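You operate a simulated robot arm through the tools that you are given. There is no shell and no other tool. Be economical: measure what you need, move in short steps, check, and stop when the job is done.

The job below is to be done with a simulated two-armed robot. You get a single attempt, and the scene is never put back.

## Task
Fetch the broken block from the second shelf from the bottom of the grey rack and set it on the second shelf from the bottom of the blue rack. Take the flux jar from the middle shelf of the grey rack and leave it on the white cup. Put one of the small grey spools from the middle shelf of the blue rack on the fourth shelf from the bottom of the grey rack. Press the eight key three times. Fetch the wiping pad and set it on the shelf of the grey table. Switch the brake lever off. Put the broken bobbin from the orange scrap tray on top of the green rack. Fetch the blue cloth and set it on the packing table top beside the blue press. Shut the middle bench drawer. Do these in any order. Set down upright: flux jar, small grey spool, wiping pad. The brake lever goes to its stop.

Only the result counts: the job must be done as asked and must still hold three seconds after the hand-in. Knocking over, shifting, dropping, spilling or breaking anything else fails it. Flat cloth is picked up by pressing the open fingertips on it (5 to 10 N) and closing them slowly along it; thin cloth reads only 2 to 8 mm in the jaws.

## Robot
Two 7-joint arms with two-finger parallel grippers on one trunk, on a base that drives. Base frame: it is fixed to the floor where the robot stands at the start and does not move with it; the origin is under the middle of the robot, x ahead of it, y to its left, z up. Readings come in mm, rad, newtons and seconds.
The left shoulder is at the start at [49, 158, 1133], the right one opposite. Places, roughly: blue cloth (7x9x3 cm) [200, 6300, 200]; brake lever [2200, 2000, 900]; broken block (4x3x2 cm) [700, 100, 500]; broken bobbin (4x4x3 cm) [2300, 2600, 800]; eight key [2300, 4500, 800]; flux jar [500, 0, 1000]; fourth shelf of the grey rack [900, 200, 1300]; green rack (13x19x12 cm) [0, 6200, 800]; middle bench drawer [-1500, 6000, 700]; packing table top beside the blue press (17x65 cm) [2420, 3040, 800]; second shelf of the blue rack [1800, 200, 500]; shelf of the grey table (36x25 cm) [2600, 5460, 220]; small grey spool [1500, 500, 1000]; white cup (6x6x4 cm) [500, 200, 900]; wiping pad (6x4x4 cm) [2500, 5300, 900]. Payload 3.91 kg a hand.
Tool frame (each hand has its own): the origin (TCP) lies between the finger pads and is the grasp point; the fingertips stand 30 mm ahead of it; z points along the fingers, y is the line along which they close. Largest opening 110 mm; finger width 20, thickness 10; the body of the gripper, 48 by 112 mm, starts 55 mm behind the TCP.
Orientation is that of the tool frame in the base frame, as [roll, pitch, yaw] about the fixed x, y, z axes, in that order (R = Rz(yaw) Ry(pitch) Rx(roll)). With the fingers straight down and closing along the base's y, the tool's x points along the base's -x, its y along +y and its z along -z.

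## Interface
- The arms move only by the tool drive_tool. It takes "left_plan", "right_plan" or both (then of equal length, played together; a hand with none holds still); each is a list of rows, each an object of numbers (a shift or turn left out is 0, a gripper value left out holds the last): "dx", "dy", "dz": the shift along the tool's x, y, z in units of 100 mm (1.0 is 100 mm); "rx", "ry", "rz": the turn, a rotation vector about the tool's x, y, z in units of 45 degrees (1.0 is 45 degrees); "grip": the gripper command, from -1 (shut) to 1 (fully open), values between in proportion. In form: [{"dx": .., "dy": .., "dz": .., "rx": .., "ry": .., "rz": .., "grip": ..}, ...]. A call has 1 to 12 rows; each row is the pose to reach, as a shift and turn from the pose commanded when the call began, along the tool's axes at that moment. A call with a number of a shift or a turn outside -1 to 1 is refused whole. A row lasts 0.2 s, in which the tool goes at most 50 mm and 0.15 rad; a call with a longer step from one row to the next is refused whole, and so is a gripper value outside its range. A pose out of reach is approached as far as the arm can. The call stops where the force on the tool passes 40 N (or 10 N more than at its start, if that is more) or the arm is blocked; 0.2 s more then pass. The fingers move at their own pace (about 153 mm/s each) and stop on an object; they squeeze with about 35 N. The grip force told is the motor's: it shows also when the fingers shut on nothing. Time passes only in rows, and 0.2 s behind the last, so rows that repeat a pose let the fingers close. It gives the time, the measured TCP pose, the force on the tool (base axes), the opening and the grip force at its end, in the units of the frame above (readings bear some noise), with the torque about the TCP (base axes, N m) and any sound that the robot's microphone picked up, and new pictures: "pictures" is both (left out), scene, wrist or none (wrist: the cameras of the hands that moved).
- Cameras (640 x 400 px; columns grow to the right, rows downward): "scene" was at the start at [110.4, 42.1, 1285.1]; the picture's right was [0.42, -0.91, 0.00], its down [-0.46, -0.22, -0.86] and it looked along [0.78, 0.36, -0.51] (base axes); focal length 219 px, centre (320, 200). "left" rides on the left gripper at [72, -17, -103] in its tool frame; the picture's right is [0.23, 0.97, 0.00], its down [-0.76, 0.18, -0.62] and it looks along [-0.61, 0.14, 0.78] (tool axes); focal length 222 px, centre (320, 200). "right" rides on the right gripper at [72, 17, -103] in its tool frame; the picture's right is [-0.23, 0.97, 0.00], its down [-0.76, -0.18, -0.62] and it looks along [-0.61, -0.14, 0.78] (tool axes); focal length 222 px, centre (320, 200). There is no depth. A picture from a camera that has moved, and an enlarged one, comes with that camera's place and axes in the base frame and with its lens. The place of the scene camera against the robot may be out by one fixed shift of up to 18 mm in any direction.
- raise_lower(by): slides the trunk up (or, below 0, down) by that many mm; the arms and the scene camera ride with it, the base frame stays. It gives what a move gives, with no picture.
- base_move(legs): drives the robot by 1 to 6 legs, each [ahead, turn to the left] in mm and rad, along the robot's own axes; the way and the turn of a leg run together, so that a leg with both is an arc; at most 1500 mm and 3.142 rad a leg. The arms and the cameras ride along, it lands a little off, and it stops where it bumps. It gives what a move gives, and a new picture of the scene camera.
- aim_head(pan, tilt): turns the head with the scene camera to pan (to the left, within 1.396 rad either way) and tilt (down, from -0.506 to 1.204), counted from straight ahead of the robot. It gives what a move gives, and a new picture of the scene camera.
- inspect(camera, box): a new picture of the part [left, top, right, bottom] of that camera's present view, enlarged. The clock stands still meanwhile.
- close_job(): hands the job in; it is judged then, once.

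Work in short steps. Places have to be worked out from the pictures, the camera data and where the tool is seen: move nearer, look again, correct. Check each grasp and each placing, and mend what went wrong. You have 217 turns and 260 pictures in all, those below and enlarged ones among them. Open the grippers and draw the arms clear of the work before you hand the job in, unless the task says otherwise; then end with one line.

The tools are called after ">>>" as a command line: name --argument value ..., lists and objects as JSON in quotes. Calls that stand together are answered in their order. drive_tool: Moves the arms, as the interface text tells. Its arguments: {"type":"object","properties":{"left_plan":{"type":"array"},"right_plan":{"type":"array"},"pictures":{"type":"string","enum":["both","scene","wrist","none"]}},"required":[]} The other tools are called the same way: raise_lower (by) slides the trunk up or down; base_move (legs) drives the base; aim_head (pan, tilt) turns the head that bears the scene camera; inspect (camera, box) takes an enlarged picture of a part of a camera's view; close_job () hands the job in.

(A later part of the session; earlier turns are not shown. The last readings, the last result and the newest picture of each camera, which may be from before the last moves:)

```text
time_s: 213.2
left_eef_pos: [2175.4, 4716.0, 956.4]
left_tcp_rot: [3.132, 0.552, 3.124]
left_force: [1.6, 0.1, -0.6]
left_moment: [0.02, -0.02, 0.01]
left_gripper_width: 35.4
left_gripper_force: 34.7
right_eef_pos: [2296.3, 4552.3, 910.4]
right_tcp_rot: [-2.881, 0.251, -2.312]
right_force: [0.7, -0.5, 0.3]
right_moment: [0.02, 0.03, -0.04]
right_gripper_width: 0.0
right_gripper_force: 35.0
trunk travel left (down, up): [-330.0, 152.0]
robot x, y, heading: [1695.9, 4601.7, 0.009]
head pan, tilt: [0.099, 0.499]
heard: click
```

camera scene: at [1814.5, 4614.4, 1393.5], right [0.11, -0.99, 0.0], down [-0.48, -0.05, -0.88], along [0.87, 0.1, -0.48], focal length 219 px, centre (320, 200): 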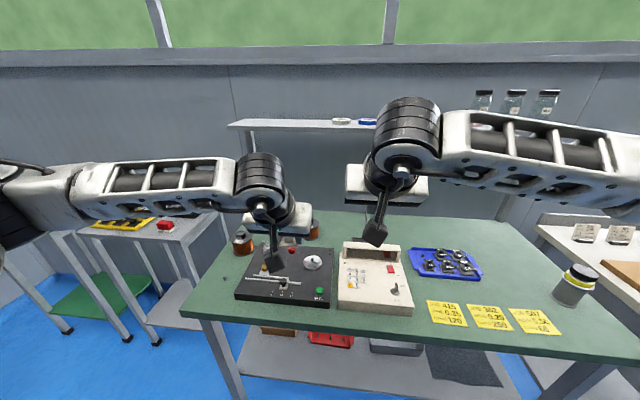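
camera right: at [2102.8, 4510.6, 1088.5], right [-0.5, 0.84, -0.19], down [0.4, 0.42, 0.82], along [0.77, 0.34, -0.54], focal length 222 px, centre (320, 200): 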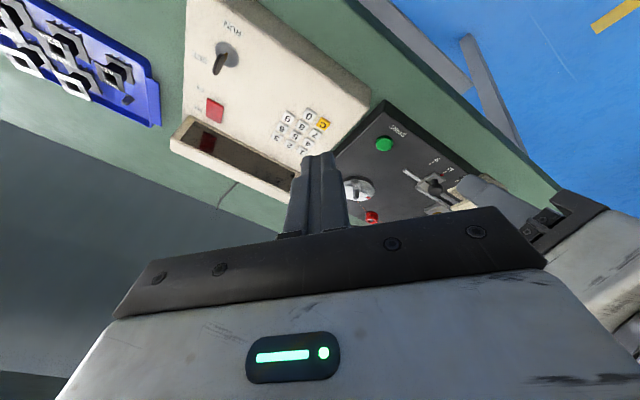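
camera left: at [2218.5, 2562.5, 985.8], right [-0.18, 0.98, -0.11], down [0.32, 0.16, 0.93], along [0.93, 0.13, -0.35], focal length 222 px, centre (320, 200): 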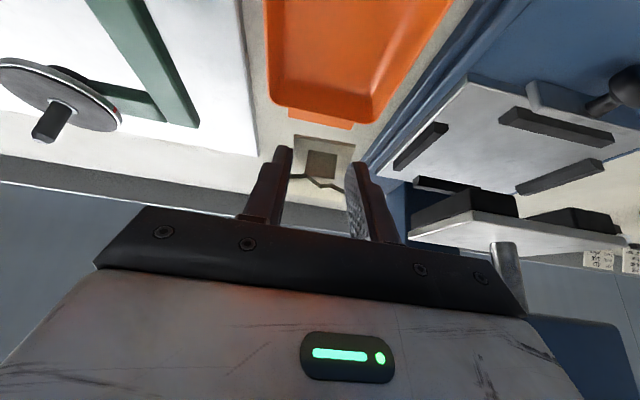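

Three clicks are done. I lift the right hand and untwist it.

>>> drive_tool --right_plan '[{"dz": -0.4}, {"dz": -0.8, "rz": 0.1}, {"dz": -1.0, "rz": 0.28}, {"dz": -1.0, "rz": 0.46}, {"dz": -1.0, "rz": 0.64}, {"dz": -1.0, "rz": 0.82}, {"dz": -1.0, "rz": 1.0}, {"dz": -1.0, "rz": 1.0, "grip": 0.5}]' --pictures "none"

>>> base_move --legs '[[-420, 0], [0, 0.6]]'

>>> raise_lower --by 150

>>> aim_head --pan -0.1 --tilt 0.45

```text
time_s: 215.0
left_eef_pos: [2175.6, 4716.0, 957.6]
left_tcp_rot: [3.131, 0.553, 3.124]
left_force: [-0.1, -0.3, -0.4]
left_moment: [-0.02, -0.01, 0.0]
left_gripper_width: 35.1
left_gripper_force: 35.0
right_eef_pos: [2261.3, 4551.3, 1006.2]
right_tcp_rot: [3.141, 0.362, -3.135]
right_force: [0.1, -0.3, 0.2]
right_moment: [-0.03, 0.0, 0.0]
right_gripper_width: 82.5
right_gripper_force: 0.1
trunk travel left (down, up): [-330.0, 152.0]
robot x, y, heading: [1692.0, 4600.3, 0.012]
head pan, tilt: [0.099, 0.499]
```

```text
time_s: 219.2
left_eef_pos: [1609.0, 4965.5, 956.2]
left_tcp_rot: [3.131, 0.551, -2.553]
left_force: [0.9, -0.1, 0.8]
left_moment: [0.0, -0.04, -0.02]
left_gripper_width: 35.5
left_gripper_force: 34.7
right_eef_pos: [1773.3, 4879.2, 1006.2]
right_tcp_rot: [-3.141, 0.361, -2.527]
right_force: [0.0, 0.9, -0.7]
right_moment: [-0.02, 0.0, -0.01]
right_gripper_width: 82.2
right_gripper_force: 0.0
trunk travel left (down, up): [-330.0, 152.0]
robot x, y, heading: [1279.8, 4597.8, 0.613]
head pan, tilt: [0.099, 0.499]
camera scene: at [1368.6, 4683.8, 1243.5], right [0.65, -0.76, 0.0], down [-0.36, -0.31, -0.88], along [0.66, 0.57, -0.48], focal length 219 px, centre (320, 200)
```

scene: 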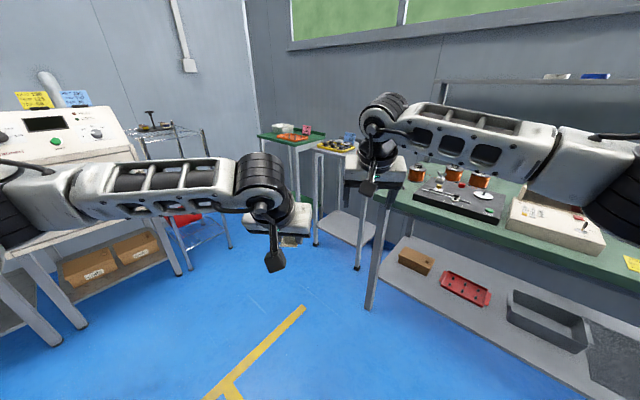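

```text
time_s: 220.9
left_eef_pos: [1608.2, 4965.3, 1105.9]
left_tcp_rot: [3.13, 0.551, -2.557]
left_force: [0.1, 0.7, -0.6]
left_moment: [0.0, 0.04, 0.0]
left_gripper_width: 35.2
left_gripper_force: 35.1
right_eef_pos: [1772.0, 4879.3, 1155.9]
right_tcp_rot: [3.141, 0.361, -2.526]
right_force: [-0.3, -0.4, -0.2]
right_moment: [-0.04, 0.0, 0.01]
right_gripper_width: 82.5
right_gripper_force: 0.1
trunk travel left (down, up): [-480.0, 2.0]
robot x, y, heading: [1278.0, 4596.6, 0.614]
head pan, tilt: [0.099, 0.499]
```

```text
time_s: 221.7
left_eef_pos: [1608.1, 4965.6, 1105.8]
left_tcp_rot: [3.132, 0.552, -2.554]
left_force: [0.1, 0.0, 0.0]
left_moment: [0.02, 0.01, 0.01]
left_gripper_width: 35.3
left_gripper_force: 34.5
right_eef_pos: [1772.6, 4879.1, 1155.8]
right_tcp_rot: [-3.141, 0.362, -2.528]
right_force: [-0.2, 0.7, -0.1]
right_moment: [0.02, 0.0, 0.0]
right_gripper_width: 82.6
right_gripper_force: 0.1
trunk travel left (down, up): [-480.0, 2.0]
robot x, y, heading: [1279.4, 4599.7, 0.613]
head pan, tilt: [-0.099, 0.45]
camera scene: at [1380.0, 4669.4, 1397.9], right [0.49, -0.87, 0.0], down [-0.38, -0.21, -0.9], along [0.78, 0.44, -0.44], focal length 219 px, centre (320, 200)
```

scene: 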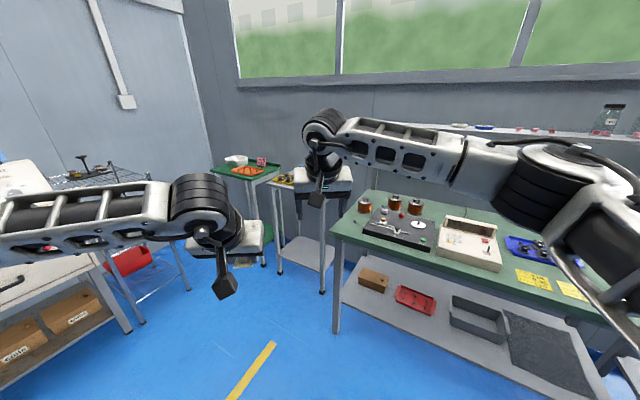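

The small grey table stands left of the bench. I drive to about (1800, 5350), facing it.

>>> base_move --legs '[[0, 0.35], [913, 0], [0, -0.964]]'

>>> inspect --camera "right" --box '[0, 0, 640, 400]'

```text
time_s: 230.0
left_eef_pos: [2286.3, 5458.9, 1107.1]
left_tcp_rot: [3.129, 0.551, 3.115]
left_force: [0.7, -0.3, 0.2]
left_moment: [-0.01, 0.0, 0.02]
left_gripper_width: 35.3
left_gripper_force: 35.1
right_eef_pos: [2370.2, 5294.6, 1155.9]
right_tcp_rot: [3.141, 0.362, -3.141]
right_force: [-0.3, 0.1, -0.3]
right_moment: [0.01, 0.02, 0.0]
right_gripper_width: 82.4
right_gripper_force: 0.1
trunk travel left (down, up): [-480.0, 2.0]
robot x, y, heading: [1804.7, 5345.1, 0.004]
head pan, tilt: [-0.099, 0.45]
camera scene: at [1924.9, 5342.9, 1397.9], right [-0.1, -0.99, 0.0], down [-0.43, 0.04, -0.9], along [0.9, -0.09, -0.44], focal length 219 px, centre (320, 200)
```

scene: 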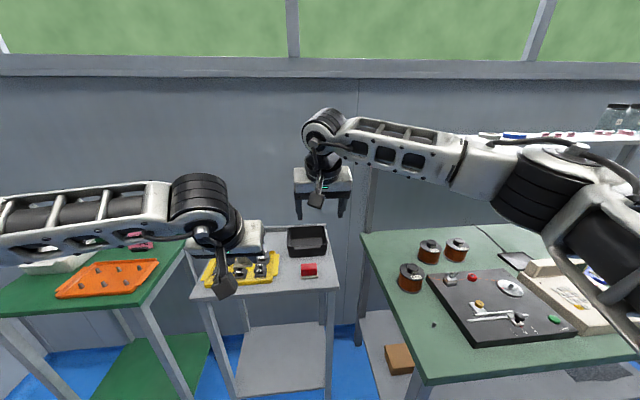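

```text
1.00 times, centred on (320, 200) of right (not enlarged: the box is as wide or as high as the picture)
camera zoom: at [2265.8, 5311.0, 1227.1], right [0.21, 0.97, 0.08], down [0.49, -0.18, 0.85], along [0.84, -0.14, -0.52], focal length 222 px, centre (320, 200)
```

zoom: 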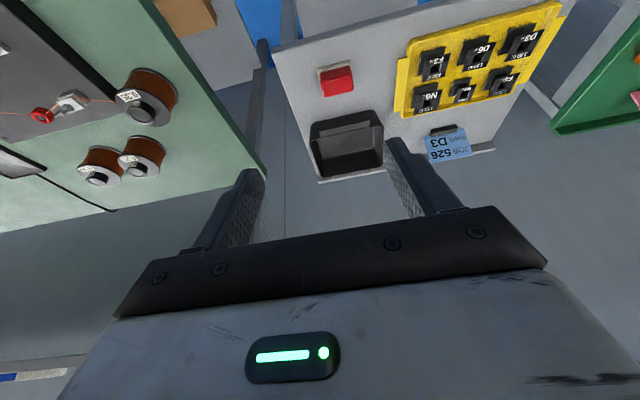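

The red block on the grey table looks like the wiping pad, so I enlarge it.

>>> inspect --camera "right" --box '[290, 40, 400, 120]'

>>> inspect --camera "scene" --box '[180, 220, 350, 400]'

```text
5.00 times, centred on (345, 80) of right
camera zoom: at [2265.8, 5311.0, 1227.1], right [0.21, 0.97, 0.08], down [0.49, -0.18, 0.85], along [0.84, -0.14, -0.52], focal length 1111 px, centre (195, 800)
```

zoom: 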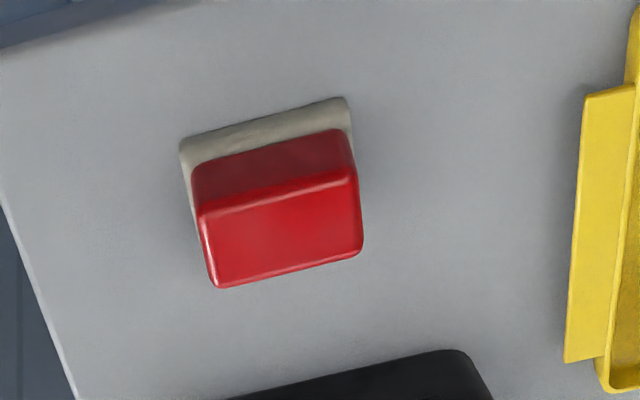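

```text
2.22 times, centred on (265, 310) of scene
camera zoom: at [1924.9, 5342.9, 1397.9], right [-0.1, -0.99, 0.0], down [-0.43, 0.04, -0.9], along [0.9, -0.09, -0.44], focal length 488 px, centre (442, -44)
```

zoom: 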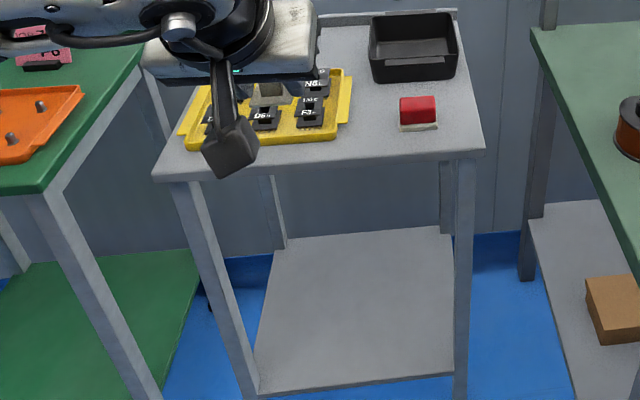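

The pad (felt base, red grip) is centred at about (2498, 5323) on the grey table. I retract the left hand more, lower the trunk, and move the right tool toward the pad.

>>> drive_tool --left_plan '[{"dx": 0.3, "dz": -0.17}, {"dx": 0.6, "dz": -0.34}, {"dx": 0.8, "dz": -0.5}]' --right_plan '[{"ry": -0.1}, {"ry": -0.2}, {"ry": -0.2}]' --pictures "none"

>>> raise_lower --by -180

>>> base_move --legs '[[60, 0]]'

>>> inspect --camera "right" --box '[200, 0, 520, 200]'

```text
time_s: 230.8
left_eef_pos: [2191.5, 5460.3, 1108.6]
left_tcp_rot: [3.131, 0.552, 3.116]
left_force: [0.2, -0.3, 0.1]
left_moment: [0.02, 0.02, 0.0]
left_gripper_width: 35.3
left_gripper_force: 35.1
right_eef_pos: [2369.4, 5294.1, 1155.1]
right_tcp_rot: [3.14, 0.519, -3.141]
right_force: [0.0, 0.9, 0.7]
right_moment: [0.0, 0.01, 0.03]
right_gripper_width: 82.3
right_gripper_force: 0.0
trunk travel left (down, up): [-480.0, 2.0]
robot x, y, heading: [1801.2, 5350.7, -0.002]
head pan, tilt: [-0.099, 0.45]
```

```text
time_s: 232.8
left_eef_pos: [2191.8, 5460.4, 929.0]
left_tcp_rot: [3.13, 0.552, 3.113]
left_force: [0.2, -0.4, -0.4]
left_moment: [-0.02, 0.02, -0.01]
left_gripper_width: 35.3
left_gripper_force: 34.6
right_eef_pos: [2370.3, 5293.3, 975.6]
right_tcp_rot: [-3.141, 0.519, 3.141]
right_force: [0.1, 0.4, -0.2]
right_moment: [-0.01, -0.02, -0.01]
right_gripper_width: 82.5
right_gripper_force: 0.0
trunk travel left (down, up): [-300.0, 182.0]
robot x, y, heading: [1801.8, 5350.0, 0.001]
head pan, tilt: [-0.099, 0.45]
```

```text
time_s: 233.8
left_eef_pos: [2251.1, 5461.3, 927.2]
left_tcp_rot: [3.13, 0.551, 3.115]
left_force: [-0.9, -0.2, -0.2]
left_moment: [0.02, 0.03, -0.02]
left_gripper_width: 35.2
left_gripper_force: 34.6
right_eef_pos: [2429.7, 5293.9, 975.2]
right_tcp_rot: [3.141, 0.519, -3.141]
right_force: [0.6, 0.3, -0.6]
right_moment: [-0.01, -0.01, 0.01]
right_gripper_width: 82.3
right_gripper_force: 0.0
trunk travel left (down, up): [-300.0, 182.0]
robot x, y, heading: [1859.7, 5346.9, -0.004]
head pan, tilt: [-0.099, 0.45]
camera scene: at [1984.2, 5343.3, 1217.8], right [-0.1, -1.0, 0.0], down [-0.43, 0.04, -0.9], along [0.9, -0.09, -0.44], focal length 219 px, centre (320, 200)
```

scene: 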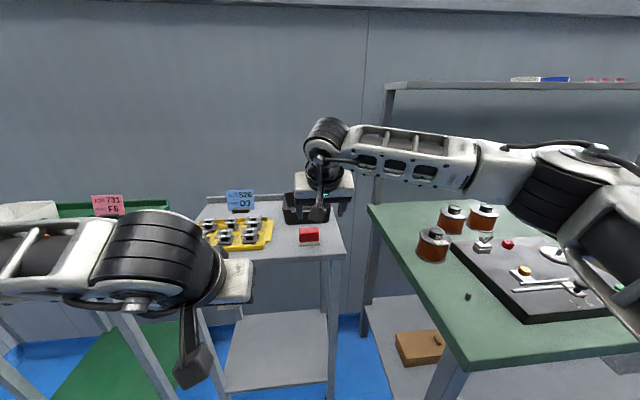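

```text
2.00 times, centred on (360, 100) of right
camera zoom: at [2315.1, 5311.4, 1029.7], right [0.2, 0.97, 0.11], down [0.35, -0.18, 0.92], along [0.91, -0.14, -0.38], focal length 444 px, centre (240, 400)
```

zoom: 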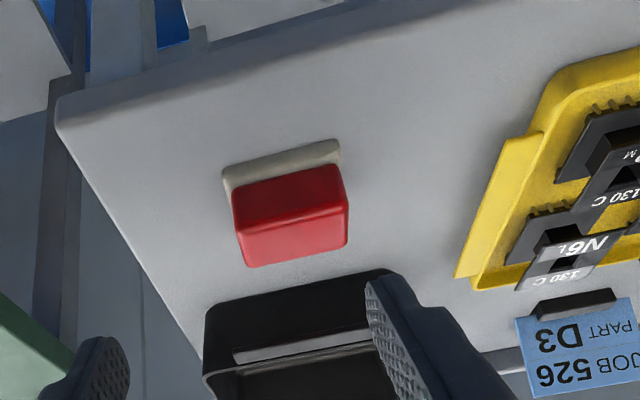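

The pad's centre is at about (2508, 5322), with the table at about z 831. I move down along the tool axis in two stages.

>>> drive_tool --right_plan '[{"dy": 0.14, "dz": 0.2}, {"dy": 0.28, "dz": 0.4}, {"dy": 0.28, "dz": 0.6}, {"dy": 0.28, "dz": 0.6}]' --pictures "none"

>>> inspect --camera "right" --box '[160, 0, 480, 200]'

```text
time_s: 234.8
left_eef_pos: [2249.9, 5461.3, 927.6]
left_tcp_rot: [3.134, 0.552, 3.117]
left_force: [1.4, 0.1, -1.0]
left_moment: [0.04, -0.01, 0.01]
left_gripper_width: 35.5
left_gripper_force: 35.2
right_eef_pos: [2458.1, 5321.4, 923.5]
right_tcp_rot: [-3.141, 0.519, -3.14]
right_force: [0.0, 0.2, 0.1]
right_moment: [-0.03, -0.01, 0.0]
right_gripper_width: 82.3
right_gripper_force: 0.0
trunk travel left (down, up): [-300.0, 182.0]
robot x, y, heading: [1861.2, 5350.4, 0.001]
head pan, tilt: [-0.099, 0.45]
```

```text
2.00 times, centred on (320, 100) of right
camera zoom: at [2343.4, 5339.7, 977.1], right [0.2, 0.97, 0.11], down [0.35, -0.18, 0.92], along [0.91, -0.14, -0.38], focal length 444 px, centre (320, 400)
```

zoom: 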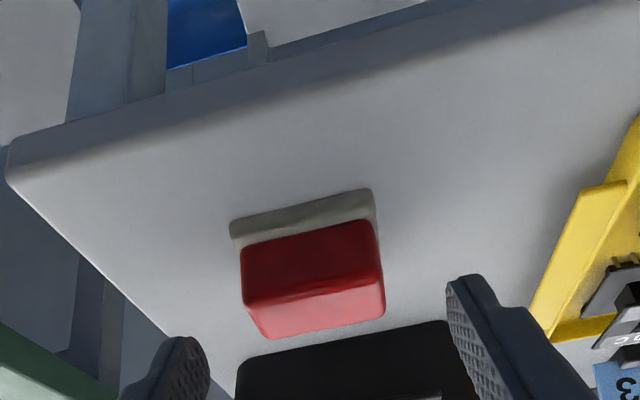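

The pad centre is confirmed at about (2505, 5323) with its top at z ~866. I advance 61 mm and close.

>>> drive_tool --right_plan '[{"dx": -0.02, "dy": 0.016, "dz": 0.25}, {"dx": -0.03, "dy": 0.016, "dz": 0.45}, {"dx": -0.03, "dy": 0.016, "dz": 0.61}, {"dx": -0.03, "dy": 0.016, "dz": 0.61, "grip": 0.3}, {"dx": -0.03, "dy": 0.016, "dz": 0.61, "grip": 0.0}, {"dx": -0.03, "dy": 0.016, "dz": 0.61, "grip": -0.3}, {"dx": -0.03, "dy": 0.016, "dz": 0.61, "grip": -0.3}]' --pictures "wrist"

```text
time_s: 236.4
left_eef_pos: [2249.6, 5460.7, 928.2]
left_tcp_rot: [3.131, 0.552, 3.114]
left_force: [-0.9, 0.5, -0.6]
left_moment: [-0.01, -0.02, -0.02]
left_gripper_width: 35.3
left_gripper_force: 35.1
right_eef_pos: [2490.6, 5324.5, 871.1]
right_tcp_rot: [3.141, 0.519, 3.141]
right_force: [-0.7, -0.7, -0.6]
right_moment: [0.01, -0.01, -0.01]
right_gripper_width: 57.1
right_gripper_force: 35.2
trunk travel left (down, up): [-300.0, 182.0]
robot x, y, heading: [1860.9, 5348.3, 0.002]
head pan, tilt: [-0.099, 0.45]
camera right: at [2376.6, 5341.0, 925.3], right [0.2, 0.97, 0.11], down [0.35, -0.18, 0.92], along [0.91, -0.14, -0.38], focal length 222 px, centre (320, 200)
```

right: 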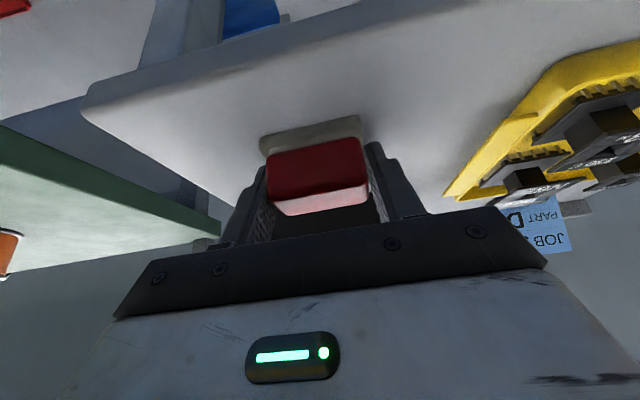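

The pad is gripped, 57 mm wide. I lift it, back off 300 mm and lower the trunk fully.

>>> drive_tool --right_plan '[{"dx": -0.12, "dz": -0.2}, {"dx": -0.25, "dz": -0.43}, {"dx": -0.4, "dz": -0.69}, {"dx": -0.4, "dz": -0.69}]' --pictures "none"

>>> base_move --legs '[[-330, 0]]'

>>> raise_lower --by -298

```text
time_s: 237.4
left_eef_pos: [2250.3, 5460.4, 928.8]
left_tcp_rot: [3.131, 0.552, 3.116]
left_force: [-0.3, 0.6, -0.1]
left_moment: [0.05, -0.04, -0.01]
left_gripper_width: 35.5
left_gripper_force: 35.4
right_eef_pos: [2492.0, 5322.9, 952.7]
right_tcp_rot: [3.141, 0.517, -3.141]
right_force: [0.4, -0.4, 0.3]
right_moment: [0.01, 0.0, 0.01]
right_gripper_width: 56.9
right_gripper_force: 35.2
trunk travel left (down, up): [-300.0, 182.0]
robot x, y, heading: [1861.2, 5348.6, 0.004]
head pan, tilt: [-0.099, 0.45]
```

```text
time_s: 239.6
left_eef_pos: [1923.4, 5460.9, 927.8]
left_tcp_rot: [3.132, 0.552, 3.118]
left_force: [0.3, -1.3, -0.3]
left_moment: [0.0, 0.0, 0.01]
left_gripper_width: 35.5
left_gripper_force: 35.2
right_eef_pos: [2164.7, 5325.4, 951.2]
right_tcp_rot: [3.141, 0.518, -3.139]
right_force: [-1.0, -0.5, 0.0]
right_moment: [0.0, 0.0, 0.0]
right_gripper_width: 56.8
right_gripper_force: 34.7
trunk travel left (down, up): [-300.0, 182.0]
robot x, y, heading: [1539.5, 5348.2, -0.001]
head pan, tilt: [-0.099, 0.45]
camera scene: at [1657.4, 5343.0, 1218.0], right [-0.1, -1.0, 0.0], down [-0.43, 0.04, -0.9], along [0.9, -0.09, -0.43], focal length 219 px, centre (320, 200)
```

scene: 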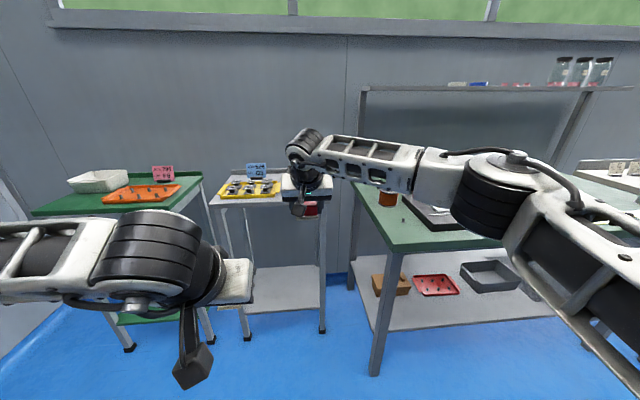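

```text
time_s: 242.5
left_eef_pos: [1924.4, 5460.2, 629.9]
left_tcp_rot: [3.13, 0.552, 3.118]
left_force: [0.0, 0.7, 0.7]
left_moment: [0.01, 0.01, 0.03]
left_gripper_width: 35.2
left_gripper_force: 34.9
right_eef_pos: [2166.8, 5324.1, 653.3]
right_tcp_rot: [-3.141, 0.519, -3.138]
right_force: [0.4, 0.0, 0.0]
right_moment: [-0.02, 0.03, 0.02]
right_gripper_width: 56.9
right_gripper_force: 35.0
trunk travel left (down, up): [-2.0, 480.0]
robot x, y, heading: [1537.4, 5342.4, 0.001]
head pan, tilt: [-0.099, 0.45]
```

I lower the right hand with the arm in steps, to see how low it can go.

>>> drive_tool --right_plan '[{"dx": 0.2, "dz": 0.35}, {"dx": 0.4, "dz": 0.7}, {"dx": 0.57, "dz": 1.0}]' --pictures "none"

>>> drive_tool --right_plan '[{"dx": 0.2, "dz": 0.35}, {"dx": 0.4, "dz": 0.7}, {"dx": 0.57, "dz": 1.0}]' --pictures "none"

>>> drive_tool --right_plan '[{"dx": 0.2, "dz": 0.35}, {"dx": 0.4, "dz": 0.7}, {"dx": 0.57, "dz": 1.0}]' --pictures "scene"

```text
time_s: 243.3
left_eef_pos: [1924.1, 5460.5, 629.5]
left_tcp_rot: [3.132, 0.552, 3.117]
left_force: [0.0, 0.3, -0.1]
left_moment: [0.01, 0.04, 0.0]
left_gripper_width: 35.5
left_gripper_force: 34.8
right_eef_pos: [2164.6, 5323.3, 538.7]
right_tcp_rot: [3.142, 0.52, -3.14]
right_force: [-0.5, -0.3, -0.8]
right_moment: [0.02, -0.03, -0.03]
right_gripper_width: 56.8
right_gripper_force: 35.2
trunk travel left (down, up): [-2.0, 480.0]
robot x, y, heading: [1535.6, 5348.7, 0.003]
head pan, tilt: [-0.099, 0.45]
```

```text
time_s: 244.1
left_eef_pos: [1923.9, 5461.2, 630.3]
left_tcp_rot: [3.131, 0.551, 3.116]
left_force: [0.3, -0.4, -0.2]
left_moment: [-0.01, -0.03, 0.0]
left_gripper_width: 35.5
left_gripper_force: 35.0
right_eef_pos: [2165.1, 5323.5, 424.9]
right_tcp_rot: [3.14, 0.519, -3.14]
right_force: [-0.8, -0.4, -0.6]
right_moment: [-0.01, 0.02, 0.01]
right_gripper_width: 57.0
right_gripper_force: 35.4
trunk travel left (down, up): [-2.0, 480.0]
robot x, y, heading: [1536.8, 5346.7, 0.003]
head pan, tilt: [-0.099, 0.45]
```

```text
time_s: 244.9
left_eef_pos: [1922.0, 5462.0, 630.5]
left_tcp_rot: [3.132, 0.551, 3.119]
left_force: [-0.1, -0.4, 0.4]
left_moment: [0.03, -0.01, 0.03]
left_gripper_width: 35.1
left_gripper_force: 35.6
right_eef_pos: [2158.4, 5322.7, 320.1]
right_tcp_rot: [3.141, 0.518, -3.135]
right_force: [-0.2, 0.0, 0.4]
right_moment: [0.01, 0.0, -0.02]
right_gripper_width: 57.0
right_gripper_force: 34.6
right hand out of reach, approached as far as the arm can: row 3
trunk travel left (down, up): [-2.0, 480.0]
robot x, y, heading: [1537.9, 5350.1, 0.007]
head pan, tilt: [-0.099, 0.45]
camera scene: at [1657.6, 5343.0, 920.0], right [-0.1, -1.0, 0.0], down [-0.43, 0.04, -0.9], along [0.9, -0.09, -0.44], focal length 219 px, centre (320, 200)
```

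scene: 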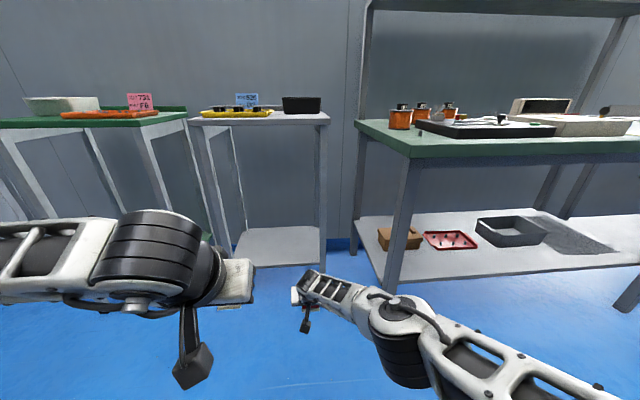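

The lowest reach at this distance is z ≈ 320, so the hand must be closer in. I pull it back 80 mm and shift the base to about (1750, 5465), in line with the middle of the shelf.

>>> drive_tool --right_plan '[{"dx": 0.35, "dz": -0.2}, {"dx": 0.694, "dz": -0.397}, {"dx": 0.694, "dz": -0.397}]' --pictures "none"

>>> base_move --legs '[[0, 0.49], [242, 0], [0, -0.495]]'

>>> inspect --camera "right" --box '[0, 0, 640, 400]'

```text
time_s: 245.7
left_eef_pos: [1924.6, 5461.6, 629.5]
left_tcp_rot: [3.131, 0.55, 3.117]
left_force: [-0.6, 0.7, 1.2]
left_moment: [0.01, -0.01, -0.03]
left_gripper_width: 35.3
left_gripper_force: 34.6
right_eef_pos: [2079.3, 5319.9, 317.3]
right_tcp_rot: [-3.138, 0.518, -3.138]
right_force: [-0.6, -0.2, 0.7]
right_moment: [0.01, 0.01, 0.01]
right_gripper_width: 57.0
right_gripper_force: 34.4
trunk travel left (down, up): [-2.0, 480.0]
robot x, y, heading: [1533.5, 5350.5, 0.004]
head pan, tilt: [-0.099, 0.45]
```

```text
time_s: 250.3
left_eef_pos: [2137.7, 5572.4, 629.5]
left_tcp_rot: [3.131, 0.552, 3.112]
left_force: [0.1, 0.2, -0.4]
left_moment: [-0.03, -0.02, 0.04]
left_gripper_width: 35.4
left_gripper_force: 34.6
right_eef_pos: [2293.2, 5431.1, 318.4]
right_tcp_rot: [-3.141, 0.519, 3.138]
right_force: [0.6, 0.6, 0.3]
right_moment: [-0.03, 0.0, -0.01]
right_gripper_width: 57.1
right_gripper_force: 35.3
trunk travel left (down, up): [-2.0, 480.0]
robot x, y, heading: [1748.6, 5461.0, 0.0]
head pan, tilt: [-0.099, 0.45]
camera scene: at [1870.3, 5455.7, 919.9], right [-0.1, -0.99, 0.0], down [-0.43, 0.04, -0.9], along [0.9, -0.09, -0.44], focal length 219 px, centre (320, 200)
```

scene: 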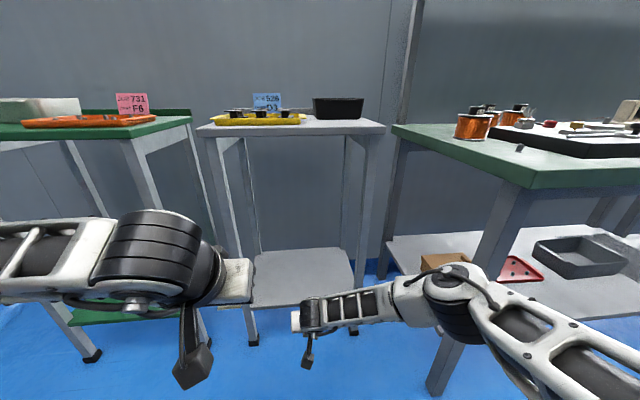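

```text
1.00 times, centred on (320, 200) of right (not enlarged: the box is as wide or as high as the picture)
camera zoom: at [2177.4, 5448.5, 372.9], right [0.2, 0.97, 0.11], down [0.35, -0.18, 0.92], along [0.91, -0.14, -0.38], focal length 222 px, centre (320, 200)
```

zoom: 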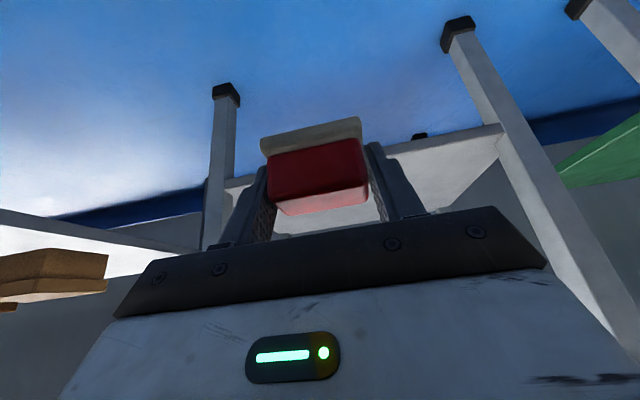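

The legs stand at y ≈ 5250 and 5664, with the shelf near z 215. The pad passes between them, so I drive 205 mm ahead.

>>> base_move --legs '[[205, 0]]'

>>> inspect --camera "right" --box '[0, 0, 640, 400]'

```text
time_s: 251.9
left_eef_pos: [2341.8, 5570.6, 630.0]
left_tcp_rot: [3.131, 0.551, 3.111]
left_force: [-0.7, -0.2, -1.2]
left_moment: [0.03, -0.03, 0.01]
left_gripper_width: 35.3
left_gripper_force: 35.4
right_eef_pos: [2497.3, 5429.4, 317.9]
right_tcp_rot: [-3.141, 0.517, 3.136]
right_force: [0.3, 0.8, -0.6]
right_moment: [0.0, 0.01, 0.04]
right_gripper_width: 56.9
right_gripper_force: 35.4
trunk travel left (down, up): [-2.0, 480.0]
robot x, y, heading: [1955.6, 5462.9, -0.006]
head pan, tilt: [-0.099, 0.45]
camera scene: at [2075.5, 5454.8, 919.9], right [-0.1, -0.99, 0.0], down [-0.43, 0.05, -0.9], along [0.9, -0.09, -0.44], focal length 219 px, centre (320, 200)
```

scene: 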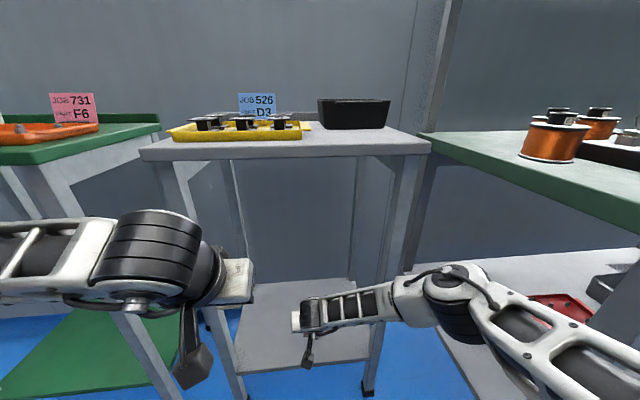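

```text
1.00 times, centred on (320, 200) of right (not enlarged: the box is as wide or as high as the picture)
camera zoom: at [2382.6, 5447.2, 372.9], right [0.2, 0.97, 0.11], down [0.35, -0.18, 0.92], along [0.91, -0.15, -0.38], focal length 222 px, centre (320, 200)
```

zoom: 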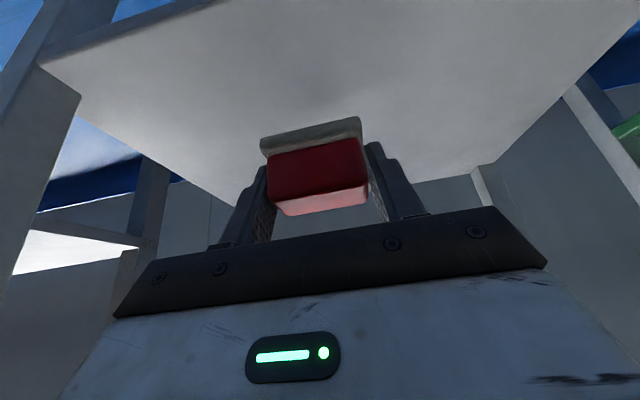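

The pad is over the shelf. I lower it 50 mm and then feel for contact.

>>> drive_tool --right_plan '[{"dx": 0.1, "dz": 0.17}, {"dx": 0.2, "dz": 0.34}, {"dx": 0.248, "dz": 0.434}, {"dx": 0.248, "dz": 0.434}]' --pictures "wrist"

```text
time_s: 252.9
left_eef_pos: [2341.7, 5571.4, 630.0]
left_tcp_rot: [3.132, 0.551, 3.11]
left_force: [-0.1, 0.0, 0.3]
left_moment: [0.0, -0.03, -0.01]
left_gripper_width: 35.1
left_gripper_force: 34.6
right_eef_pos: [2497.2, 5430.0, 269.0]
right_tcp_rot: [-3.14, 0.517, 3.136]
right_force: [0.4, 0.0, -0.1]
right_moment: [-0.01, 0.01, 0.03]
right_gripper_width: 56.9
right_gripper_force: 34.5
trunk travel left (down, up): [-2.0, 480.0]
robot x, y, heading: [1956.4, 5459.0, -0.006]
head pan, tilt: [-0.099, 0.45]
camera right: at [2382.1, 5447.8, 322.8], right [0.2, 0.97, 0.11], down [0.35, -0.18, 0.92], along [0.91, -0.15, -0.38], focal length 222 px, centre (320, 200)
```

right: 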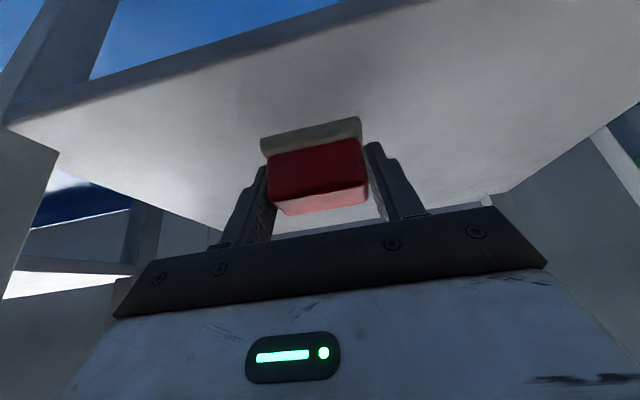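

>>> drive_tool --right_plan '[{"dx": 0.02, "dz": 0.035}, {"dx": 0.035, "dz": 0.06}, {"dx": 0.045, "dz": 0.08}, {"dx": 0.045, "dz": 0.08}]' --pictures "none"

```text
time_s: 253.9
left_eef_pos: [2342.4, 5571.4, 629.8]
left_tcp_rot: [3.132, 0.552, 3.109]
left_force: [-0.4, -0.3, 0.7]
left_moment: [0.02, 0.03, 0.02]
left_gripper_width: 35.3
left_gripper_force: 35.4
right_eef_pos: [2495.4, 5429.7, 258.9]
right_tcp_rot: [-3.141, 0.519, 3.138]
right_force: [-0.7, 0.2, -0.5]
right_moment: [0.0, -0.02, 0.03]
right_gripper_width: 57.1
right_gripper_force: 34.9
trunk travel left (down, up): [-2.0, 480.0]
robot x, y, heading: [1954.2, 5458.9, -0.003]
head pan, tilt: [-0.099, 0.45]
```

No contact yet at TCP z 259, so I continue in 2–3 mm steps.

>>> drive_tool --right_plan '[{"dx": 0.012, "dz": 0.02}, {"dx": 0.022, "dz": 0.038}, {"dx": 0.03, "dz": 0.052}, {"dx": 0.03, "dz": 0.052}]' --pictures "none"

```text
time_s: 254.9
left_eef_pos: [2342.3, 5570.8, 629.2]
left_tcp_rot: [3.131, 0.55, 3.111]
left_force: [-0.4, -0.7, -0.4]
left_moment: [-0.03, 0.0, 0.02]
left_gripper_width: 35.3
left_gripper_force: 34.8
right_eef_pos: [2497.4, 5429.6, 252.9]
right_tcp_rot: [3.142, 0.519, 3.137]
right_force: [0.8, -0.2, -0.5]
right_moment: [0.02, 0.04, -0.01]
right_gripper_width: 57.0
right_gripper_force: 35.2
trunk travel left (down, up): [-2.0, 480.0]
robot x, y, heading: [1951.8, 5462.0, -0.002]
head pan, tilt: [-0.099, 0.45]
```

>>> inspect --camera "right" --box '[220, 60, 420, 220]'

>>> drive_tool --right_plan '[{"dx": 0.012, "dz": 0.02}, {"dx": 0.02, "dz": 0.035}, {"dx": 0.02, "dz": 0.035}]' --pictures "none"

```text
2.50 times, centred on (320, 140) of right
camera zoom: at [2382.6, 5447.5, 307.5], right [0.2, 0.97, 0.11], down [0.35, -0.18, 0.92], along [0.91, -0.15, -0.38], focal length 555 px, centre (320, 350)
```

zoom: 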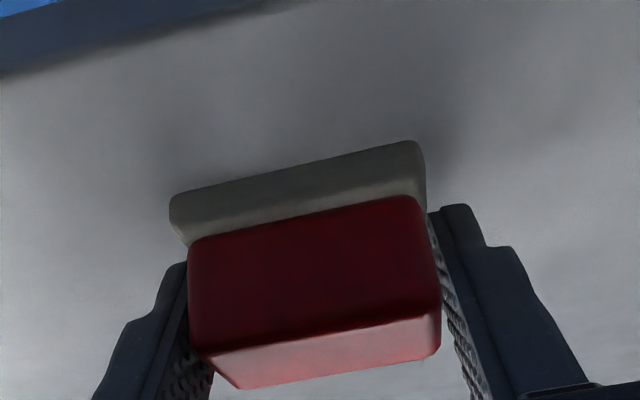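

```text
time_s: 255.7
left_eef_pos: [2342.7, 5571.5, 631.1]
left_tcp_rot: [3.131, 0.552, 3.11]
left_force: [-0.1, -0.1, 0.0]
left_moment: [-0.02, 0.04, 0.01]
left_gripper_width: 35.5
left_gripper_force: 34.8
right_eef_pos: [2497.0, 5428.9, 250.7]
right_tcp_rot: [-3.141, 0.518, 3.138]
right_force: [0.0, -0.1, -0.3]
right_moment: [-0.01, 0.02, -0.01]
right_gripper_width: 57.1
right_gripper_force: 34.8
trunk travel left (down, up): [-2.0, 480.0]
robot x, y, heading: [1952.2, 5463.1, -0.001]
head pan, tilt: [-0.099, 0.45]
```

Still free at TCP z 250.7, so I continue slowly downward.

>>> drive_tool --right_plan '[{"dx": 0.012, "dz": 0.02}, {"dx": 0.022, "dz": 0.038}, {"dx": 0.032, "dz": 0.055}, {"dx": 0.032, "dz": 0.055}]' --pictures "none"

```text
time_s: 256.5
left_eef_pos: [2341.4, 5570.1, 630.6]
left_tcp_rot: [3.131, 0.552, 3.111]
left_force: [-0.6, -0.1, -0.6]
left_moment: [0.02, 0.01, 0.02]
left_gripper_width: 35.4
left_gripper_force: 35.0
right_eef_pos: [2499.6, 5430.2, 248.3]
right_tcp_rot: [3.139, 0.526, 3.137]
right_force: [-3.5, -1.7, 17.3]
right_moment: [-0.14, 0.39, -0.11]
right_gripper_width: 56.9
right_gripper_force: 34.8
trunk travel left (down, up): [-2.0, 480.0]
robot x, y, heading: [1956.1, 5461.0, -0.006]
head pan, tilt: [-0.099, 0.45]
stopped in row 3 (right hand): the force on the tool passed its limit at 53 N (the readings are from after the stop); the commanded pose is now the measured one
```

Contact: the pad rests on the shelf. I open and draw back along the axis.

>>> drive_tool --right_plan '[{"grip": 0.2}, {"grip": 0.5}, {"grip": 0.6}, {"dz": -0.25}, {"dz": -0.55}, {"dz": -0.85}]' --pictures "wrist"

```text
time_s: 257.9
left_eef_pos: [2342.5, 5571.2, 629.0]
left_tcp_rot: [3.13, 0.553, 3.11]
left_force: [0.1, -0.7, 0.1]
left_moment: [0.01, 0.01, -0.02]
left_gripper_width: 35.4
left_gripper_force: 35.1
right_eef_pos: [2454.0, 5426.8, 320.7]
right_tcp_rot: [-3.141, 0.522, 3.137]
right_force: [0.7, -0.3, -0.1]
right_moment: [-0.01, 0.03, -0.01]
right_gripper_width: 87.9
right_gripper_force: 0.0
trunk travel left (down, up): [-2.0, 480.0]
robot x, y, heading: [1953.6, 5458.5, -0.006]
head pan, tilt: [-0.099, 0.45]
camera right: at [2340.0, 5445.6, 375.3], right [0.2, 0.97, 0.11], down [0.35, -0.18, 0.92], along [0.92, -0.15, -0.38], focal length 222 px, centre (320, 200)
```

right: 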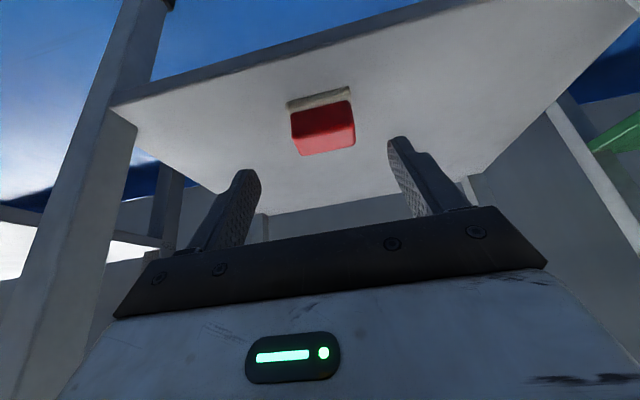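

The pad stands upright on the shelf. I back off, raise the trunk and the right hand, and head for the green rack.

>>> base_move --legs '[[-450, 0]]'

>>> raise_lower --by 400

>>> drive_tool --right_plan '[{"dx": -0.17, "dz": -0.3}, {"dx": -0.3, "dz": -0.65}, {"dx": -0.45, "dz": -1.0}]' --pictures "none"

>>> drive_tool --right_plan '[{"dx": 0.0, "dz": -0.3}, {"dx": 0.1, "dz": -0.65}, {"dx": 0.2, "dz": -1.0}]' --pictures "none"

>>> base_move --legs '[[0, 2.5]]'

```text
time_s: 260.7
left_eef_pos: [1882.0, 5572.7, 630.5]
left_tcp_rot: [3.13, 0.552, 3.103]
left_force: [-0.1, -0.1, -0.7]
left_moment: [0.0, -0.01, -0.04]
left_gripper_width: 34.8
left_gripper_force: 34.9
right_eef_pos: [1993.3, 5428.1, 320.9]
right_tcp_rot: [3.14, 0.522, 3.131]
right_force: [-0.4, -0.2, -0.1]
right_moment: [0.0, -0.01, 0.02]
right_gripper_width: 88.0
right_gripper_force: 0.1
trunk travel left (down, up): [-2.0, 480.0]
robot x, y, heading: [1493.0, 5464.4, -0.014]
head pan, tilt: [-0.099, 0.45]
camera scene: at [1614.1, 5457.5, 919.9], right [-0.11, -0.99, 0.0], down [-0.43, 0.05, -0.9], along [0.89, -0.1, -0.44], focal length 219 px, centre (320, 200)
```

scene: 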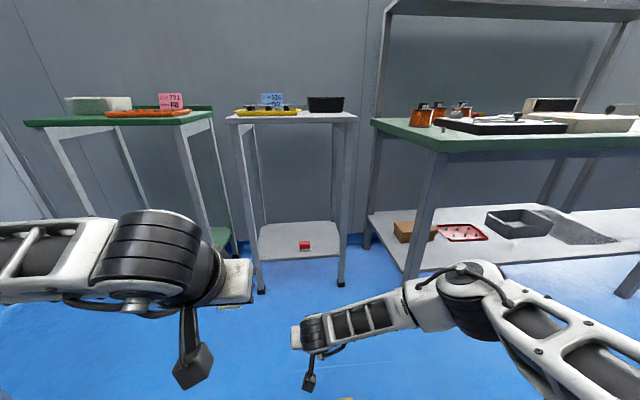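

```text
time_s: 264.5
left_eef_pos: [1882.2, 5571.2, 1029.3]
left_tcp_rot: [3.131, 0.551, 3.103]
left_force: [-0.3, -0.3, -0.3]
left_moment: [0.0, 0.01, -0.01]
left_gripper_width: 35.4
left_gripper_force: 34.6
right_eef_pos: [1993.0, 5427.7, 721.3]
right_tcp_rot: [-3.141, 0.522, 3.132]
right_force: [0.1, 0.0, 0.1]
right_moment: [0.03, 0.02, 0.03]
right_gripper_width: 87.9
right_gripper_force: 0.0
trunk travel left (down, up): [-402.0, 80.0]
robot x, y, heading: [1491.2, 5463.6, -0.01]
head pan, tilt: [-0.099, 0.45]
```

```text
time_s: 265.3
left_eef_pos: [1880.9, 5571.5, 1030.3]
left_tcp_rot: [3.132, 0.551, 3.103]
left_force: [-0.2, 0.5, -0.5]
left_moment: [0.0, -0.02, 0.01]
left_gripper_width: 35.5
left_gripper_force: 35.0
right_eef_pos: [1981.6, 5427.5, 828.8]
right_tcp_rot: [-3.14, 0.521, 3.129]
right_force: [0.0, -0.4, -0.1]
right_moment: [0.03, -0.01, -0.01]
right_gripper_width: 88.1
right_gripper_force: 0.1
trunk travel left (down, up): [-402.0, 80.0]
robot x, y, heading: [1488.8, 5465.4, -0.013]
head pan, tilt: [-0.099, 0.45]
```

```text
time_s: 266.1
left_eef_pos: [1881.9, 5572.1, 1030.8]
left_tcp_rot: [3.13, 0.549, 3.104]
left_force: [0.1, 0.4, 0.2]
left_moment: [0.0, -0.01, 0.02]
left_gripper_width: 35.2
left_gripper_force: 35.2
right_eef_pos: [1915.0, 5431.0, 906.6]
right_tcp_rot: [-3.142, 0.522, 3.128]
right_force: [-0.8, -0.2, 0.5]
right_moment: [-0.01, -0.01, 0.0]
right_gripper_width: 88.1
right_gripper_force: 0.1
trunk travel left (down, up): [-402.0, 80.0]
robot x, y, heading: [1492.0, 5466.0, -0.014]
head pan, tilt: [-0.099, 0.45]
```

```text
time_s: 272.5
left_eef_pos: [1111.3, 5597.7, 1029.7]
left_tcp_rot: [3.13, 0.552, -0.65]
left_force: [0.2, 1.0, 0.1]
left_moment: [-0.04, 0.0, -0.04]
left_gripper_width: 35.4
left_gripper_force: 35.2
right_eef_pos: [1164.6, 5732.5, 907.3]
right_tcp_rot: [3.141, 0.522, -0.621]
right_force: [-0.4, -0.7, -0.3]
right_moment: [-0.02, 0.0, -0.01]
right_gripper_width: 88.3
right_gripper_force: 0.2
trunk travel left (down, up): [-402.0, 80.0]
robot x, y, heading: [1491.2, 5463.8, 2.519]
head pan, tilt: [-0.099, 0.45]
camera scene: at [1381.1, 5552.1, 1319.9], right [0.66, 0.75, 0.0], down [0.33, -0.29, -0.9], along [-0.68, 0.59, -0.44], focal length 219 px, centre (320, 200)
```

scene: 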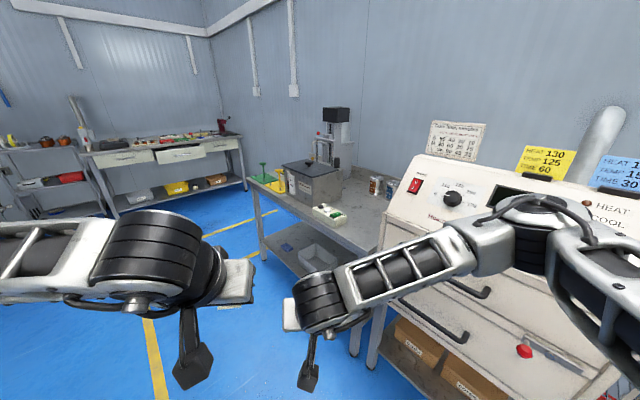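

The bench ahead-left holds the small green rack, with the blue cloth on its lower shelf. The drawers are on the far bench. I drive to about (200, 5460) and face +y.

>>> base_move --legs '[[0, 0.622], [1290, 0], [0, -1.571]]'

>>> aim_head --pan 0.0 --tilt 0.5

```text
time_s: 284.6
left_eef_pos: [84.2, 5837.4, 1029.5]
left_tcp_rot: [3.131, 0.552, -1.59]
left_force: [0.7, 0.1, -0.2]
left_moment: [0.01, -0.01, 0.0]
left_gripper_width: 35.3
left_gripper_force: 35.1
right_eef_pos: [224.8, 5874.1, 906.6]
right_tcp_rot: [-3.141, 0.522, -1.562]
right_force: [0.2, -0.9, -0.3]
right_moment: [0.01, -0.01, 0.0]
right_gripper_width: 88.0
right_gripper_force: 0.1
trunk travel left (down, up): [-402.0, 80.0]
robot x, y, heading: [197.9, 5451.3, 1.579]
head pan, tilt: [-0.099, 0.45]
camera scene: at [197.8, 5586.7, 1319.9], right [1.0, -0.09, 0.0], down [-0.04, -0.43, -0.9], along [0.08, 0.9, -0.44], focal length 219 px, centre (320, 200)
```

scene: 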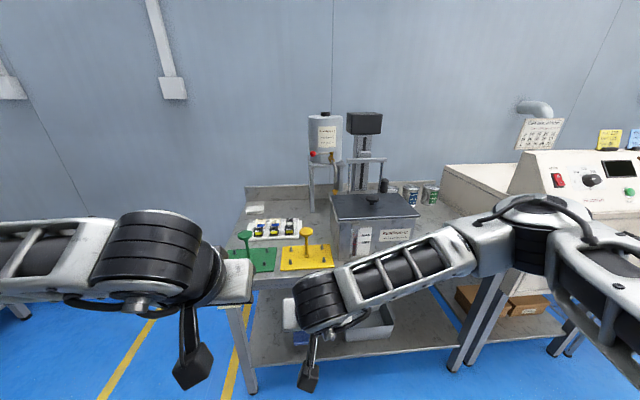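

```text
time_s: 285.2
left_eef_pos: [85.3, 5837.8, 1029.6]
left_tcp_rot: [3.132, 0.551, -1.592]
left_force: [0.1, 0.1, 0.1]
left_moment: [0.02, 0.0, 0.04]
left_gripper_width: 35.4
left_gripper_force: 35.5
right_eef_pos: [223.8, 5874.7, 907.4]
right_tcp_rot: [-3.141, 0.522, -1.565]
right_force: [0.9, -0.4, 0.2]
right_moment: [-0.02, 0.04, 0.01]
right_gripper_width: 88.2
right_gripper_force: 0.0
trunk travel left (down, up): [-402.0, 80.0]
robot x, y, heading: [200.6, 5451.0, 1.58]
head pan, tilt: [0.0, 0.499]
camera scene: at [188.7, 5586.2, 1315.5], right [1.0, 0.01, 0.0], down [0.0, -0.48, -0.88], along [-0.01, 0.88, -0.48], focal length 219 px, centre (320, 200)
```

scene: 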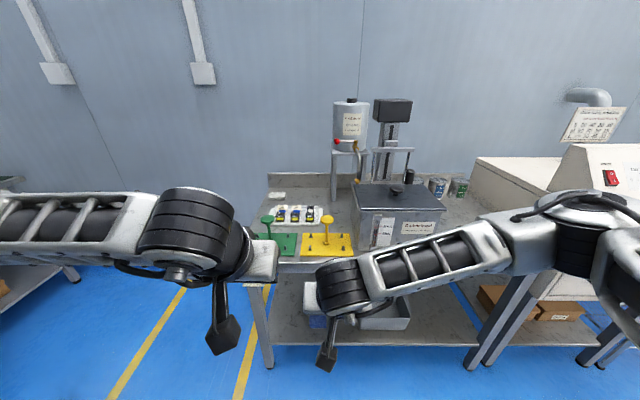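

I enlarge the green and yellow racks and take the left wrist view.

>>> inspect --camera "scene" --box '[240, 180, 370, 270]'

>>> inspect --camera "left" --box '[0, 0, 640, 400]'

```text
4.44 times, centred on (305, 225) of scene
camera zoom: at [188.7, 5586.2, 1315.5], right [1.0, 0.01, 0.0], down [0.0, -0.48, -0.88], along [-0.01, 0.88, -0.48], focal length 975 px, centre (387, 89)
```

zoom: 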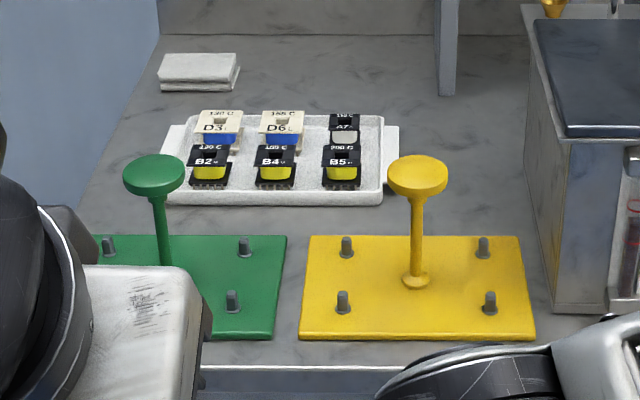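

```text
1.00 times, centred on (320, 200) of left (not enlarged: the box is as wide or as high as the picture)
camera zoom: at [99.7, 5721.7, 1080.2], right [-0.98, -0.18, -0.11], down [-0.16, 0.33, 0.93], along [-0.13, 0.93, -0.35], focal length 222 px, centre (320, 200)
```

zoom: 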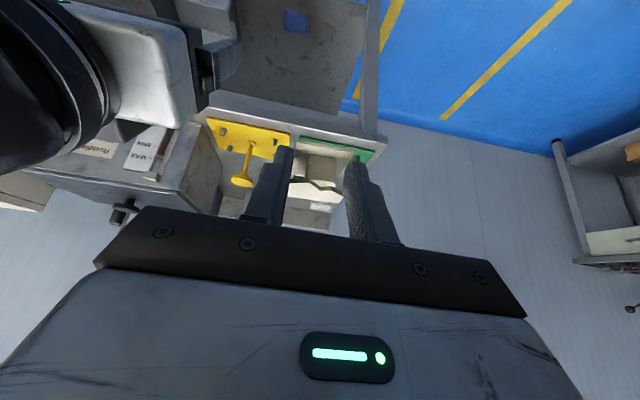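

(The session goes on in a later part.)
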